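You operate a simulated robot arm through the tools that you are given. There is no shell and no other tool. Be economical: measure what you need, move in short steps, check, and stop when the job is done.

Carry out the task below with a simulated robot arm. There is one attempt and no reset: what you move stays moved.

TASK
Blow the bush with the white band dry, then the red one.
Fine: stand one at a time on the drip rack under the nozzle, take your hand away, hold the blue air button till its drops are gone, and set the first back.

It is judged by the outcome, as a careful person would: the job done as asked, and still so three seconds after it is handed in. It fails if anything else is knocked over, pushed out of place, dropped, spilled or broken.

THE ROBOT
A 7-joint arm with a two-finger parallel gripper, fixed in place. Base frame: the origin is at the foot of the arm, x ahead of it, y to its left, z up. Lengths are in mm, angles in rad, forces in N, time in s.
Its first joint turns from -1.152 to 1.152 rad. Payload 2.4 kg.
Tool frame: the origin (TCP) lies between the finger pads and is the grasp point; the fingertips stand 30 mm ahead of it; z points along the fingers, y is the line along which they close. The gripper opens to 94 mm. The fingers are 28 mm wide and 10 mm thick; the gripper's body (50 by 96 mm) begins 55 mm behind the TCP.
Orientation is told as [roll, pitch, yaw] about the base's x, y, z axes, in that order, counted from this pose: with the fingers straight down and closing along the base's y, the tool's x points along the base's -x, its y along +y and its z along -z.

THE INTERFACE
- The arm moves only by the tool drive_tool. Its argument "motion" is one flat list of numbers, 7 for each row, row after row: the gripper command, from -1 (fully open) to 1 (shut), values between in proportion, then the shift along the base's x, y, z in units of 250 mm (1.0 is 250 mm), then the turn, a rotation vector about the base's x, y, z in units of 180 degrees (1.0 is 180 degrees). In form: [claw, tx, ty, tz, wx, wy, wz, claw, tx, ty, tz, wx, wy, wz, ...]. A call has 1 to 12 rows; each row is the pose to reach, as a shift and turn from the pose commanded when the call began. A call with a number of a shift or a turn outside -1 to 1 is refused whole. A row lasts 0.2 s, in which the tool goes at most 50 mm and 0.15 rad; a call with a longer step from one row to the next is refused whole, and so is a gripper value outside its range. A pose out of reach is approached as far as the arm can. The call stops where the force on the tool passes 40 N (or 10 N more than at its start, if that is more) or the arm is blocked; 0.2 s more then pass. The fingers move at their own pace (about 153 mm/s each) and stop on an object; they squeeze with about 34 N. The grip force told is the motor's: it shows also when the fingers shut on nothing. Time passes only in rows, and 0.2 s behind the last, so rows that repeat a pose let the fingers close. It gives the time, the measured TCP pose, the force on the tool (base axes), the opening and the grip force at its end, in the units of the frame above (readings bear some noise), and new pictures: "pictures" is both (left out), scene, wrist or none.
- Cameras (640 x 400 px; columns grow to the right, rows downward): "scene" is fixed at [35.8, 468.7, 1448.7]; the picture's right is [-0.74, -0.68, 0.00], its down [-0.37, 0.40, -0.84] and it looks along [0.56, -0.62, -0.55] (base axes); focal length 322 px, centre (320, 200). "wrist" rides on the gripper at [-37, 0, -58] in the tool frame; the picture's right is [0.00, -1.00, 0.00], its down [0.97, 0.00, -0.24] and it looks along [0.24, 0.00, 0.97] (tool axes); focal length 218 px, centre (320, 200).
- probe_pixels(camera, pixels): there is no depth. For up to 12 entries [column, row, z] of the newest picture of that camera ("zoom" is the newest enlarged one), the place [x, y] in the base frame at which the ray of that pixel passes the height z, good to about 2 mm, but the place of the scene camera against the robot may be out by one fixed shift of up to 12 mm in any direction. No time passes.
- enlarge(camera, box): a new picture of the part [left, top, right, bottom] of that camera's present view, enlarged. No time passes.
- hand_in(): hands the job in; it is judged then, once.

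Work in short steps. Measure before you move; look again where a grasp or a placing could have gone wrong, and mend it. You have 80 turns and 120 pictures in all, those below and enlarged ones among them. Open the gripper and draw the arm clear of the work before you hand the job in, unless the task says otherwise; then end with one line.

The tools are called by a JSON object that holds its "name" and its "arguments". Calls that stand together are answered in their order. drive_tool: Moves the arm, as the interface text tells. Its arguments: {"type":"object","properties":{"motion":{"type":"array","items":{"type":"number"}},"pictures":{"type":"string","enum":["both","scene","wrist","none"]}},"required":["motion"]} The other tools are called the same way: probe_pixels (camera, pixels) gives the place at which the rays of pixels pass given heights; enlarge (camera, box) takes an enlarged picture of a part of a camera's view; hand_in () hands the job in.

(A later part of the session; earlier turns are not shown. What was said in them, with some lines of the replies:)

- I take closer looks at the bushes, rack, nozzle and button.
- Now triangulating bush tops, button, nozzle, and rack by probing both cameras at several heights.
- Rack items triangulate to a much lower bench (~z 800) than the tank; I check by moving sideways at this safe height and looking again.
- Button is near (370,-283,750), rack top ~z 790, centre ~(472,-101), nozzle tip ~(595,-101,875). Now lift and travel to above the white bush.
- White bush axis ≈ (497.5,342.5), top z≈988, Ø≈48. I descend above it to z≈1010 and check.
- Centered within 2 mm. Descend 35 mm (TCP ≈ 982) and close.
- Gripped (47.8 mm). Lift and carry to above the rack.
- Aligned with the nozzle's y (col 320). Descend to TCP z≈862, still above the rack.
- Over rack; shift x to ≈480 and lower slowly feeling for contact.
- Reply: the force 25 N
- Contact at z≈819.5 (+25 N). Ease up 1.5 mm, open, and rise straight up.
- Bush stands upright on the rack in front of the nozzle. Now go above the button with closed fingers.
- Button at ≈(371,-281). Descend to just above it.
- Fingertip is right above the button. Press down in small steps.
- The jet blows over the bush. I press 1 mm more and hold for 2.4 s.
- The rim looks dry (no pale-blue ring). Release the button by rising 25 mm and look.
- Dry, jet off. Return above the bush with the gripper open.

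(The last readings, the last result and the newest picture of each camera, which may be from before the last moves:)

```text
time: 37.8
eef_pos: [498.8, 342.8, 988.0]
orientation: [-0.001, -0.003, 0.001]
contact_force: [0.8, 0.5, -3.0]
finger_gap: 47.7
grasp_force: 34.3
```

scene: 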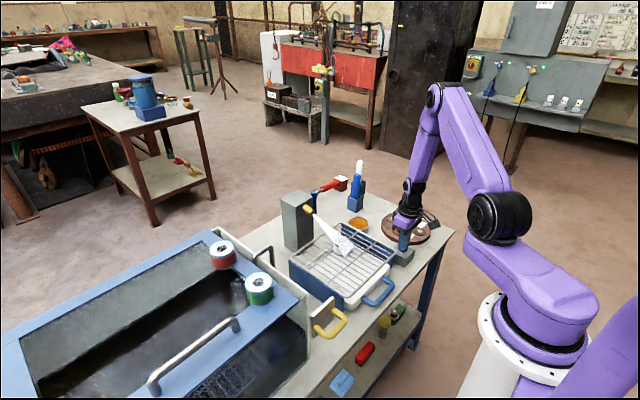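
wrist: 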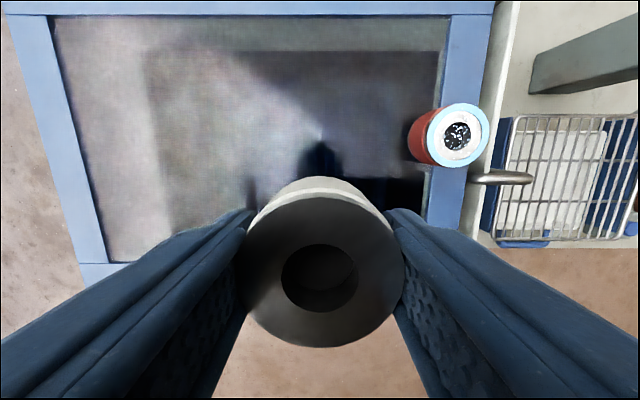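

{"name": "drive_tool", "arguments": {"motion": [1, 0, 0, -0.006, 0, 0, 0, 1, 0, 0, -0.011, 0, 0, 0, 1, 0, 0, -0.015, 0, 0, 0], "pictures": "none"}}

```text
time: 38.6
eef_pos: [501.0, 342.6, 984.4]
orientation: [0.001, -0.003, 0.0]
contact_force: [-2.0, -2.5, 6.6]
finger_gap: 47.8
grasp_force: 34.0
```

Touching down (+10 N). Release and rise, going toward the red bush.

{"name": "drive_tool", "arguments": {"motion": [1, 0, 0, 0, 0, 0, 0, 0.3, 0, 0, 0, 0, 0, 0, -0.4, 0, 0, 0, 0, 0, 0, -1, 0, 0, 0, 0, 0, 0, -1, 0, 0, 0, 0, 0, 0, -1, 0, 0, 0.08, 0, 0, 0, -1, 0, 0, 0.26, 0, 0, 0, -1, 0, 0, 0.4, 0, 0, 0, -1, 0, 0, 0.5, 0, 0, 0], "pictures": "both"}}

{"name": "enlarge", "arguments": {"camera": "scene", "box": [140, 220, 300, 320]}}

```text
time: 40.6
eef_pos: [499.8, 345.3, 1107.7]
orientation: [0.001, -0.001, 0.001]
contact_force: [-0.2, 0.8, -0.3]
finger_gap: 94.4
grasp_force: 0.1
```

scene: 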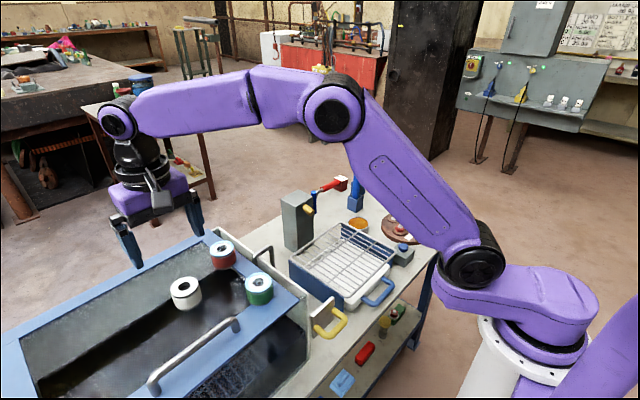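
wrist: 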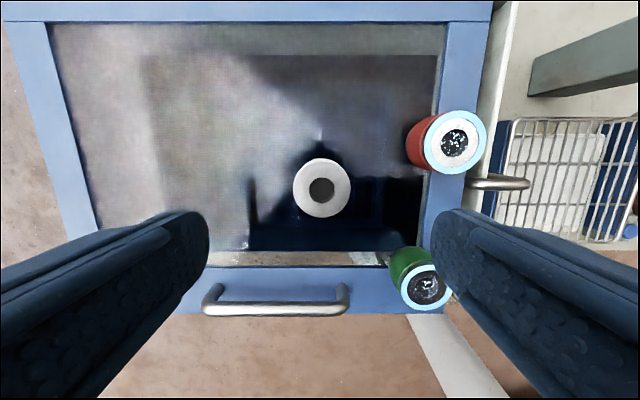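

```text
4.00 times, centred on (220, 270) of scene
```

zoom: 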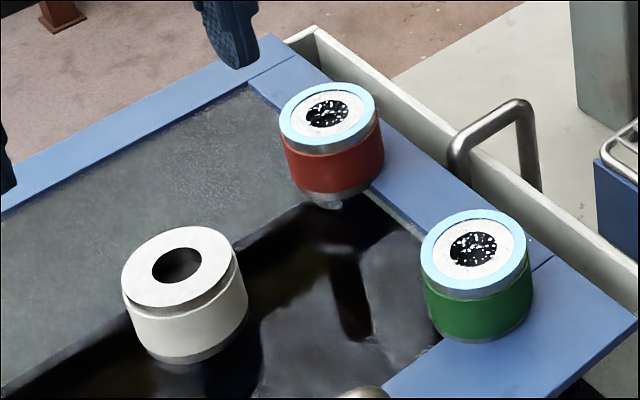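

White bush is back in place. Now checking the handle near the red bush and the red bush's position.

{"name": "probe_pixels", "arguments": {"camera": "wrist", "pixels": [[455, 143, 988], [469, 181, 900], [469, 181, 950], [469, 181, 1000], [527, 184, 900], [527, 184, 950], [469, 100, 947], [432, 100, 947]]}}

{"name": "enlarge", "arguments": {"camera": "wrist", "box": [380, 80, 580, 260]}}

```text
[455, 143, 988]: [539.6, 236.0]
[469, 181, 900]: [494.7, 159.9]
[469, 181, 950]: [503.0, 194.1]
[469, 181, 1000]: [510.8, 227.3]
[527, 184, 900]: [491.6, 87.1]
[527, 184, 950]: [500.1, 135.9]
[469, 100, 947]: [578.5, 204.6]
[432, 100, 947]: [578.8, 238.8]
```

```text
2.22 times, centred on (480, 170) of wrist
```

zoom: 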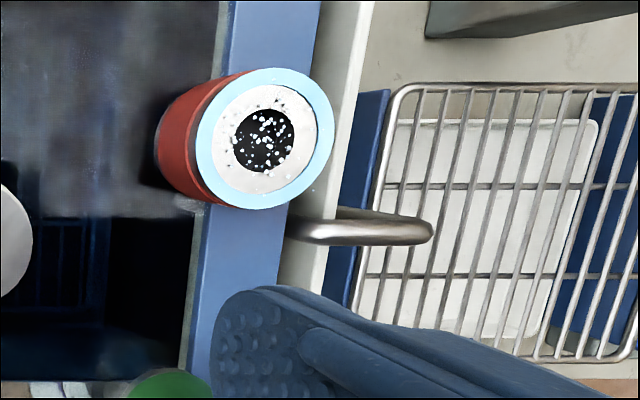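

Handle (z≈943) and wall (z≈915) lie below the fingertips' level, so a straight grasp of red at (540,236) is clear. Move over it and to z≈1017.

{"name": "drive_tool", "arguments": {"motion": [-1, 0.05, -0.15, 0, 0, 0, 0, -1, 0.1, -0.3, 0, 0, 0, 0, -1, 0.162, -0.434, 0, 0, 0, 0, -1, 0.162, -0.434, -0.18, 0, 0, 0, -1, 0.162, -0.434, -0.36, 0, 0, 0, -1, 0.162, -0.434, -0.36, 0, 0, 0], "pictures": "wrist"}}

```text
time: 42.0
eef_pos: [543.0, 233.8, 1015.6]
orientation: [0.002, -0.002, 0.0]
contact_force: [0.3, 0.4, 1.2]
finger_gap: 93.9
grasp_force: 0.1
```

wrist: 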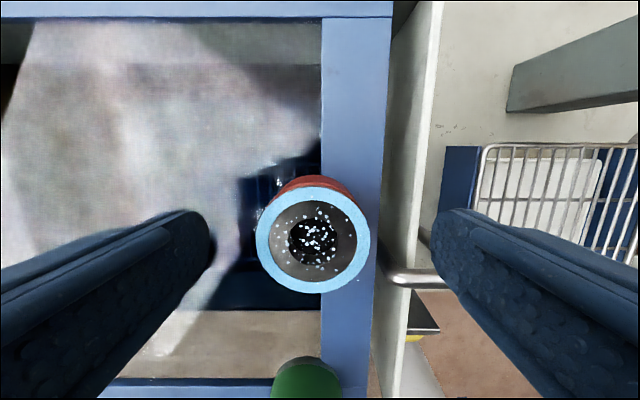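

{"name": "drive_tool", "arguments": {"motion": [-1, -0.008, 0.008, -0.07, 0, 0, 0, -1, -0.008, 0.008, -0.13, 0, 0, 0, -1, -0.008, 0.008, -0.13, 0, 0, 0, 0, -0.008, 0.008, -0.13, 0, 0, 0, 1, -0.008, 0.008, -0.13, 0, 0, 0, 1, -0.008, 0.008, -0.13, 0, 0, 0, 1, -0.008, 0.008, -0.13, 0, 0, 0], "pictures": "wrist"}}

```text
time: 43.6
eef_pos: [537.9, 233.6, 984.1]
orientation: [-0.001, -0.003, 0.001]
contact_force: [-0.5, 0.1, 0.3]
finger_gap: 47.9
grasp_force: 34.0
```

wrist: 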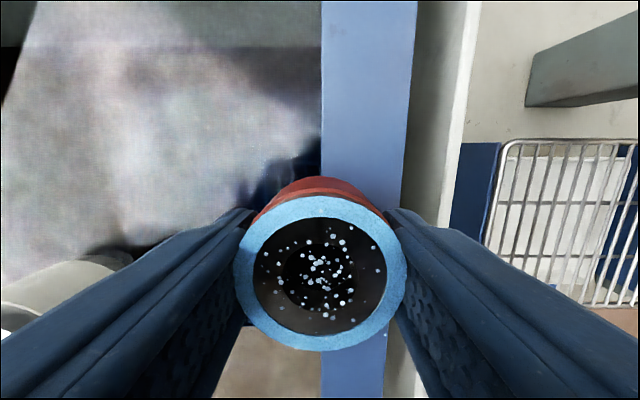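

Gripped red. Lift and carry to the rack.

{"name": "drive_tool", "arguments": {"motion": [1, 0, 0, 0.08, 0, 0, 0, 1, 0, 0, 0.26, 0, 0, 0, 1, 0, 0, 0.44, 0, 0, 0, 1, -0.02, -0.16, 0.46, 0, 0, 0, 1, -0.05, -0.34, 0.46, 0, 0, 0, 1, -0.09, -0.52, 0.46, 0, 0, 0, 1, -0.13, -0.7, 0.46, 0, 0, 0, 1, -0.17, -0.88, 0.46, 0, 0, 0], "pictures": "none"}}

{"name": "drive_tool", "arguments": {"motion": [1, -0.02, -0.18, 0, 0, 0, 0, 1, -0.04, -0.36, 0, 0, 0, 0, 1, -0.046, -0.468, 0, 0, 0, 0, 1, -0.046, -0.468, -0.18, 0, 0, 0, 1, -0.046, -0.468, -0.36, 0, 0, 0, 1, -0.046, -0.468, -0.54, 0, 0, 0, 1, -0.046, -0.468, -0.72, 0, 0, 0, 1, -0.046, -0.468, -0.9, 0, 0, 0, 1, -0.046, -0.468, -0.95, 0, 0, 0, 1, -0.046, -0.468, -0.95, 0, 0, 0], "pictures": "both"}}

```text
time: 45.4
eef_pos: [492.9, 17.6, 1100.1]
orientation: [0.001, 0.0, 0.0]
contact_force: [0.0, 0.3, -2.7]
finger_gap: 47.7
grasp_force: 33.9
```

```text
time: 47.6
eef_pos: [482.3, -102.1, 861.7]
orientation: [0.0, -0.002, -0.001]
contact_force: [0.8, 0.4, -2.8]
finger_gap: 47.9
grasp_force: 33.5
```

scene: 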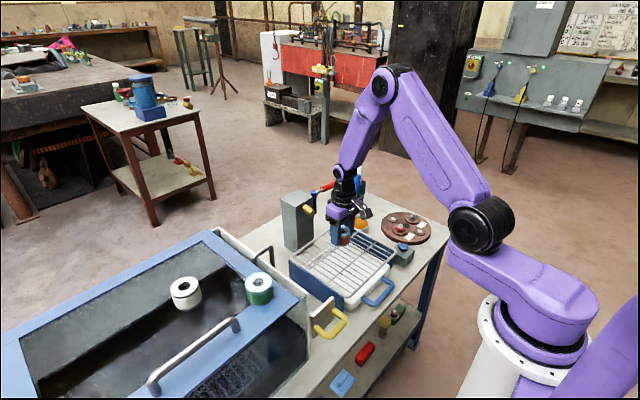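
wrist: 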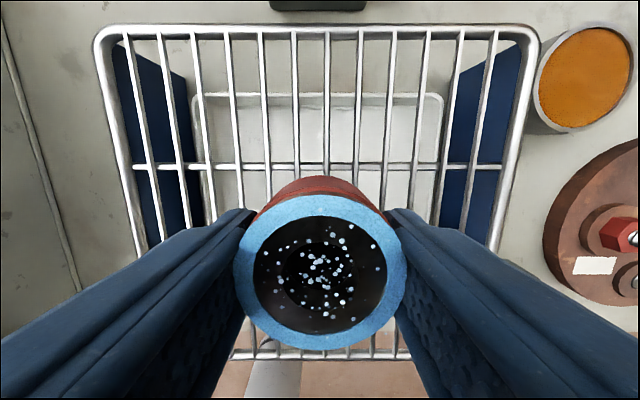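

{"name": "drive_tool", "arguments": {"motion": [1, 0, 0, -0.1, 0, 0, 0, 1, 0, 0, -0.14, 0, 0, 0, 1, 0, 0, -0.148, 0, 0, 0, 1, 0, 0, -0.154, 0, 0, 0, 1, 0, 0, -0.159, 0, 0, 0], "pictures": "none"}}

```text
time: 48.8
eef_pos: [486.2, -100.7, 823.9]
orientation: [0.001, -0.001, -0.001]
contact_force: [0.0, -0.4, -3.0]
finger_gap: 47.5
grasp_force: 33.6
```

{"name": "drive_tool", "arguments": {"motion": [1, 0, 0, -0.005, 0, 0, 0, 1, 0, 0, -0.01, 0, 0, 0, 1, 0, 0, -0.014, 0, 0, 0], "pictures": "none"}}

```text
time: 49.6
eef_pos: [484.7, -101.2, 820.3]
orientation: [0.001, -0.006, 0.0]
contact_force: [-2.9, 1.4, 24.3]
finger_gap: 47.6
grasp_force: 33.9
```

Contact. Ease up 1.5 mm, open, and rise.

{"name": "drive_tool", "arguments": {"motion": [1, 0, 0, 0.006, 0, 0, 0, 1, 0, 0, 0.006, 0, 0, 0, 0.3, 0, 0, 0.006, 0, 0, 0, -0.4, 0, 0, 0.006, 0, 0, 0, -1, 0, 0, 0.006, 0, 0, 0, -1, 0, 0, 0.006, 0, 0, 0, -1, 0, 0, 0.08, 0, 0, 0, -1, 0, 0, 0.24, 0, 0, 0, -1, 0, 0, 0.42, 0, 0, 0, -1, 0, 0, 0.58, 0, 0, 0], "pictures": "wrist"}}

{"name": "enlarge", "arguments": {"camera": "scene", "box": [270, 180, 430, 300]}}

```text
time: 51.8
eef_pos: [484.3, -96.6, 962.9]
orientation: [0.003, 0.001, 0.001]
contact_force: [-0.6, 0.1, 0.4]
finger_gap: 94.3
grasp_force: 0.0
```

wrist: 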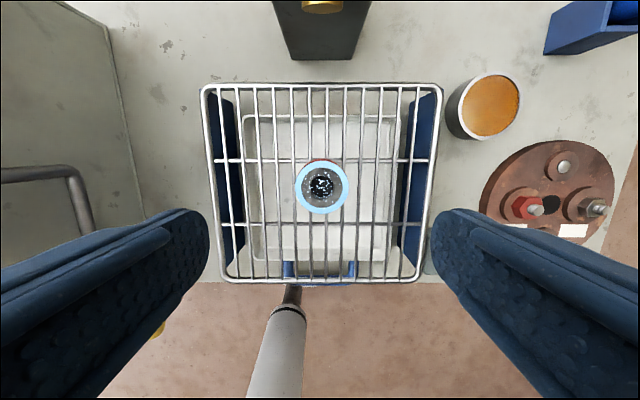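

```text
3.33 times, centred on (350, 240) of scene
```

zoom: 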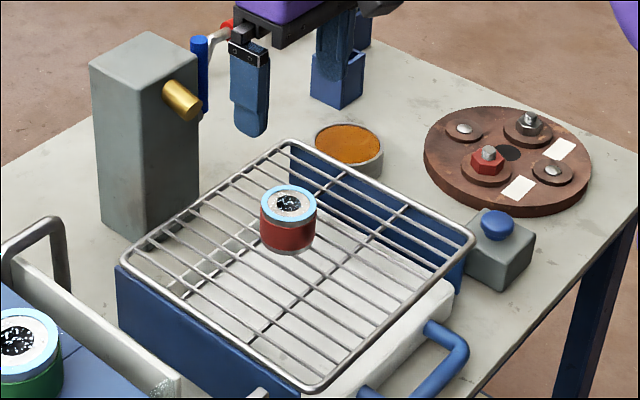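

Red stands upright on the rack. Back above the button.

{"name": "drive_tool", "arguments": {"motion": [1, -0.09, -0.15, 0, 0, 0, 0, 1, -0.18, -0.3, 0, 0, 0, 0, 1, -0.27, -0.45, -0.03, 0, 0, 0, 1, -0.36, -0.6, -0.08, 0, 0, 0, 1, -0.456, -0.724, -0.2, 0, 0, 0, 1, -0.456, -0.724, -0.3, 0, 0, 0, 1, -0.456, -0.724, -0.3, 0, 0, 0], "pictures": "wrist"}}

```text
time: 53.4
eef_pos: [369.3, -280.6, 887.0]
orientation: [0.0, -0.004, 0.002]
contact_force: [0.7, -0.1, 0.1]
finger_gap: 0.0
grasp_force: 33.3
```

wrist: 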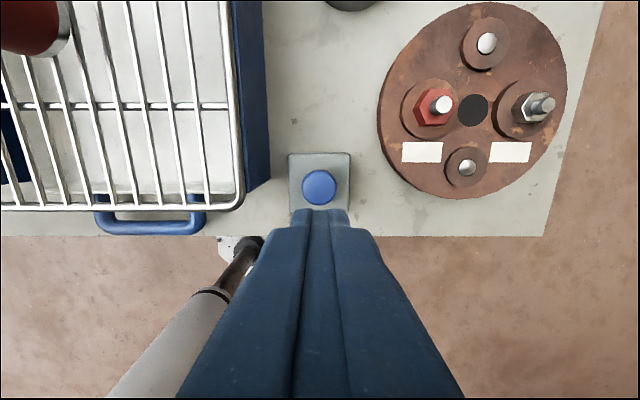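

{"name": "drive_tool", "arguments": {"motion": [1, 0, 0, -0.18, 0, 0, 0, 1, 0, 0, -0.32, 0, 0, 0, 1, 0, 0, -0.38, 0, 0, 0, 1, 0, 0, -0.392, 0, 0, 0, 1, 0, 0, -0.402, 0, 0, 0, 1, 0, 0, -0.41, 0, 0, 0, 1, 0, 0, -0.416, 0, 0, 0], "pictures": "none"}}

{"name": "enlarge", "arguments": {"camera": "scene", "box": [310, 190, 450, 280]}}

```text
time: 55.0
eef_pos: [371.6, -281.9, 785.2]
orientation: [0.0, -0.002, 0.0]
contact_force: [-0.3, 0.7, 1.4]
finger_gap: 0.0
grasp_force: 32.8
```

```text
4.44 times, centred on (380, 235) of scene
```

zoom: 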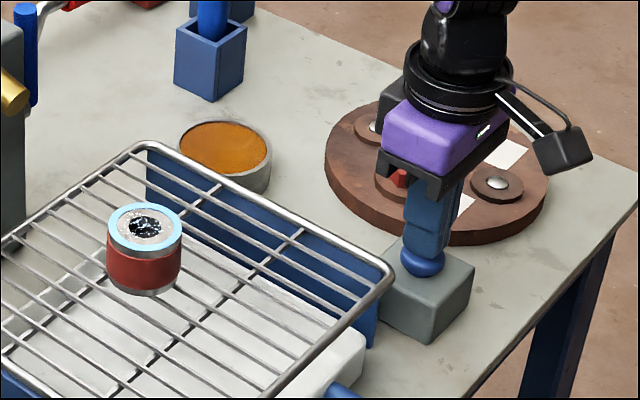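

Not yet triggered; press 2 mm further and hold.

{"name": "drive_tool", "arguments": {"motion": [1, 0, 0, -0.005, 0, 0, 0, 1, 0, 0, -0.01, 0, 0, 0, 1, 0, 0, -0.01, 0, 0, 0, 1, 0, 0, -0.01, 0, 0, 0, 1, 0, 0, -0.01, 0, 0, 0, 1, 0, 0, -0.01, 0, 0, 0, 1, 0, 0, -0.01, 0, 0, 0, 1, 0, 0, -0.01, 0, 0, 0, 1, 0, 0, -0.01, 0, 0, 0, 1, 0, 0, -0.01, 0, 0, 0, 1, 0, 0, -0.01, 0, 0, 0, 1, 0, 0, -0.01, 0, 0, 0], "pictures": "none"}}

{"name": "enlarge", "arguments": {"camera": "scene", "box": [310, 190, 450, 280]}}

```text
time: 57.6
eef_pos: [371.3, -281.2, 784.2]
orientation: [0.0, -0.003, 0.0]
contact_force: [0.4, -0.9, 2.6]
finger_gap: 0.0
grasp_force: 33.4
```

```text
4.44 times, centred on (380, 235) of scene
```

zoom: 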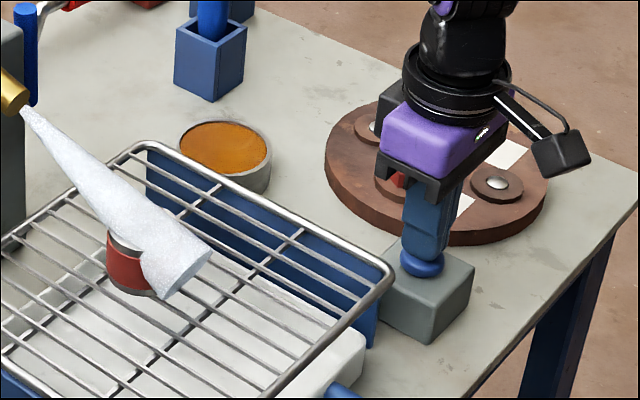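

Jet on. Hold 2.4 s more.

{"name": "drive_tool", "arguments": {"motion": [1, 0, 0, 0, 0, 0, 0, 1, 0, 0, 0, 0, 0, 0, 1, 0, 0, 0, 0, 0, 0, 1, 0, 0, 0, 0, 0, 0, 1, 0, 0, 0, 0, 0, 0, 1, 0, 0, 0, 0, 0, 0, 1, 0, 0, 0, 0, 0, 0, 1, 0, 0, 0, 0, 0, 0, 1, 0, 0, 0, 0, 0, 0, 1, 0, 0, 0, 0, 0, 0, 1, 0, 0, 0, 0, 0, 0, 1, 0, 0, 0, 0, 0, 0], "pictures": "none"}}

{"name": "drive_tool", "arguments": {"motion": [1, 0, 0, 0, 0, 0, 0, 1, 0, 0, 0, 0, 0, 0, 1, 0, 0, 0, 0, 0, 0, 1, 0, 0, 0.06, 0, 0, 0, 1, 0, 0, 0.1, 0, 0, 0, 1, 0, 0, 0.1, 0, 0, 0], "pictures": "none"}}

{"name": "enlarge", "arguments": {"camera": "scene", "box": [320, 220, 370, 260]}}

```text
time: 60.2
eef_pos: [370.9, -281.3, 782.9]
orientation: [0.002, -0.003, 0.001]
contact_force: [-0.5, 0.5, 2.5]
finger_gap: 0.0
grasp_force: 33.1
```

```text
time: 61.6
eef_pos: [371.3, -281.0, 808.1]
orientation: [0.002, -0.001, -0.001]
contact_force: [0.2, -0.4, -0.7]
finger_gap: 0.0
grasp_force: 32.5
```

```text
10.00 times, centred on (345, 240) of scene
```

zoom: 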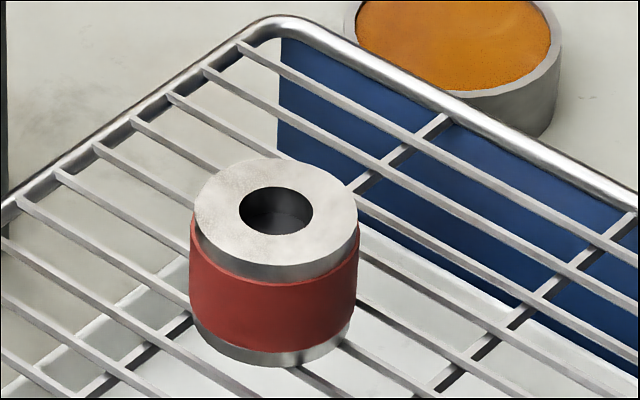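

Red is dry too; the task sets only the first back, so it stays on the rack. Rise clear and open.

{"name": "drive_tool", "arguments": {"motion": [1, 0, 0, 0.18, 0, 0, 0, 1, 0, 0, 0.36, 0, 0, 0, 1, 0, 0, 0.54, 0, 0, 0, 0, 0, 0, 0.72, 0, 0, 0, -1, 0, 0, 0.9, 0, 0, 0, -1, 0, 0, 1.0, 0, 0, 0, -1, 0, 0, 1.0, 0, 0, 0], "pictures": "scene"}}

```text
time: 63.2
eef_pos: [370.0, -284.4, 1056.0]
orientation: [0.001, -0.001, 0.0]
contact_force: [0.4, -0.5, -0.2]
finger_gap: 94.0
grasp_force: 0.0
```

scene: 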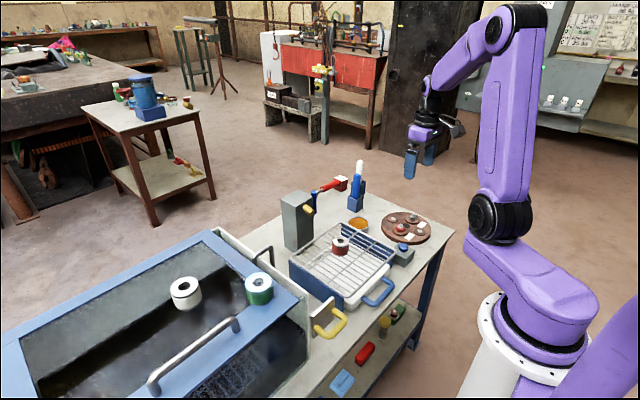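

Everything is in place: white is dry and back at its spot, red is dry on the rack, and the arm is clear. Handing in.

{"name": "hand_in", "arguments": {}}

```text
The job is handed in.
```

I blew both bushes dry: the white-banded one is back where it stood, and the red one was left dry on the drip rack, since you asked only for the first to be set back.
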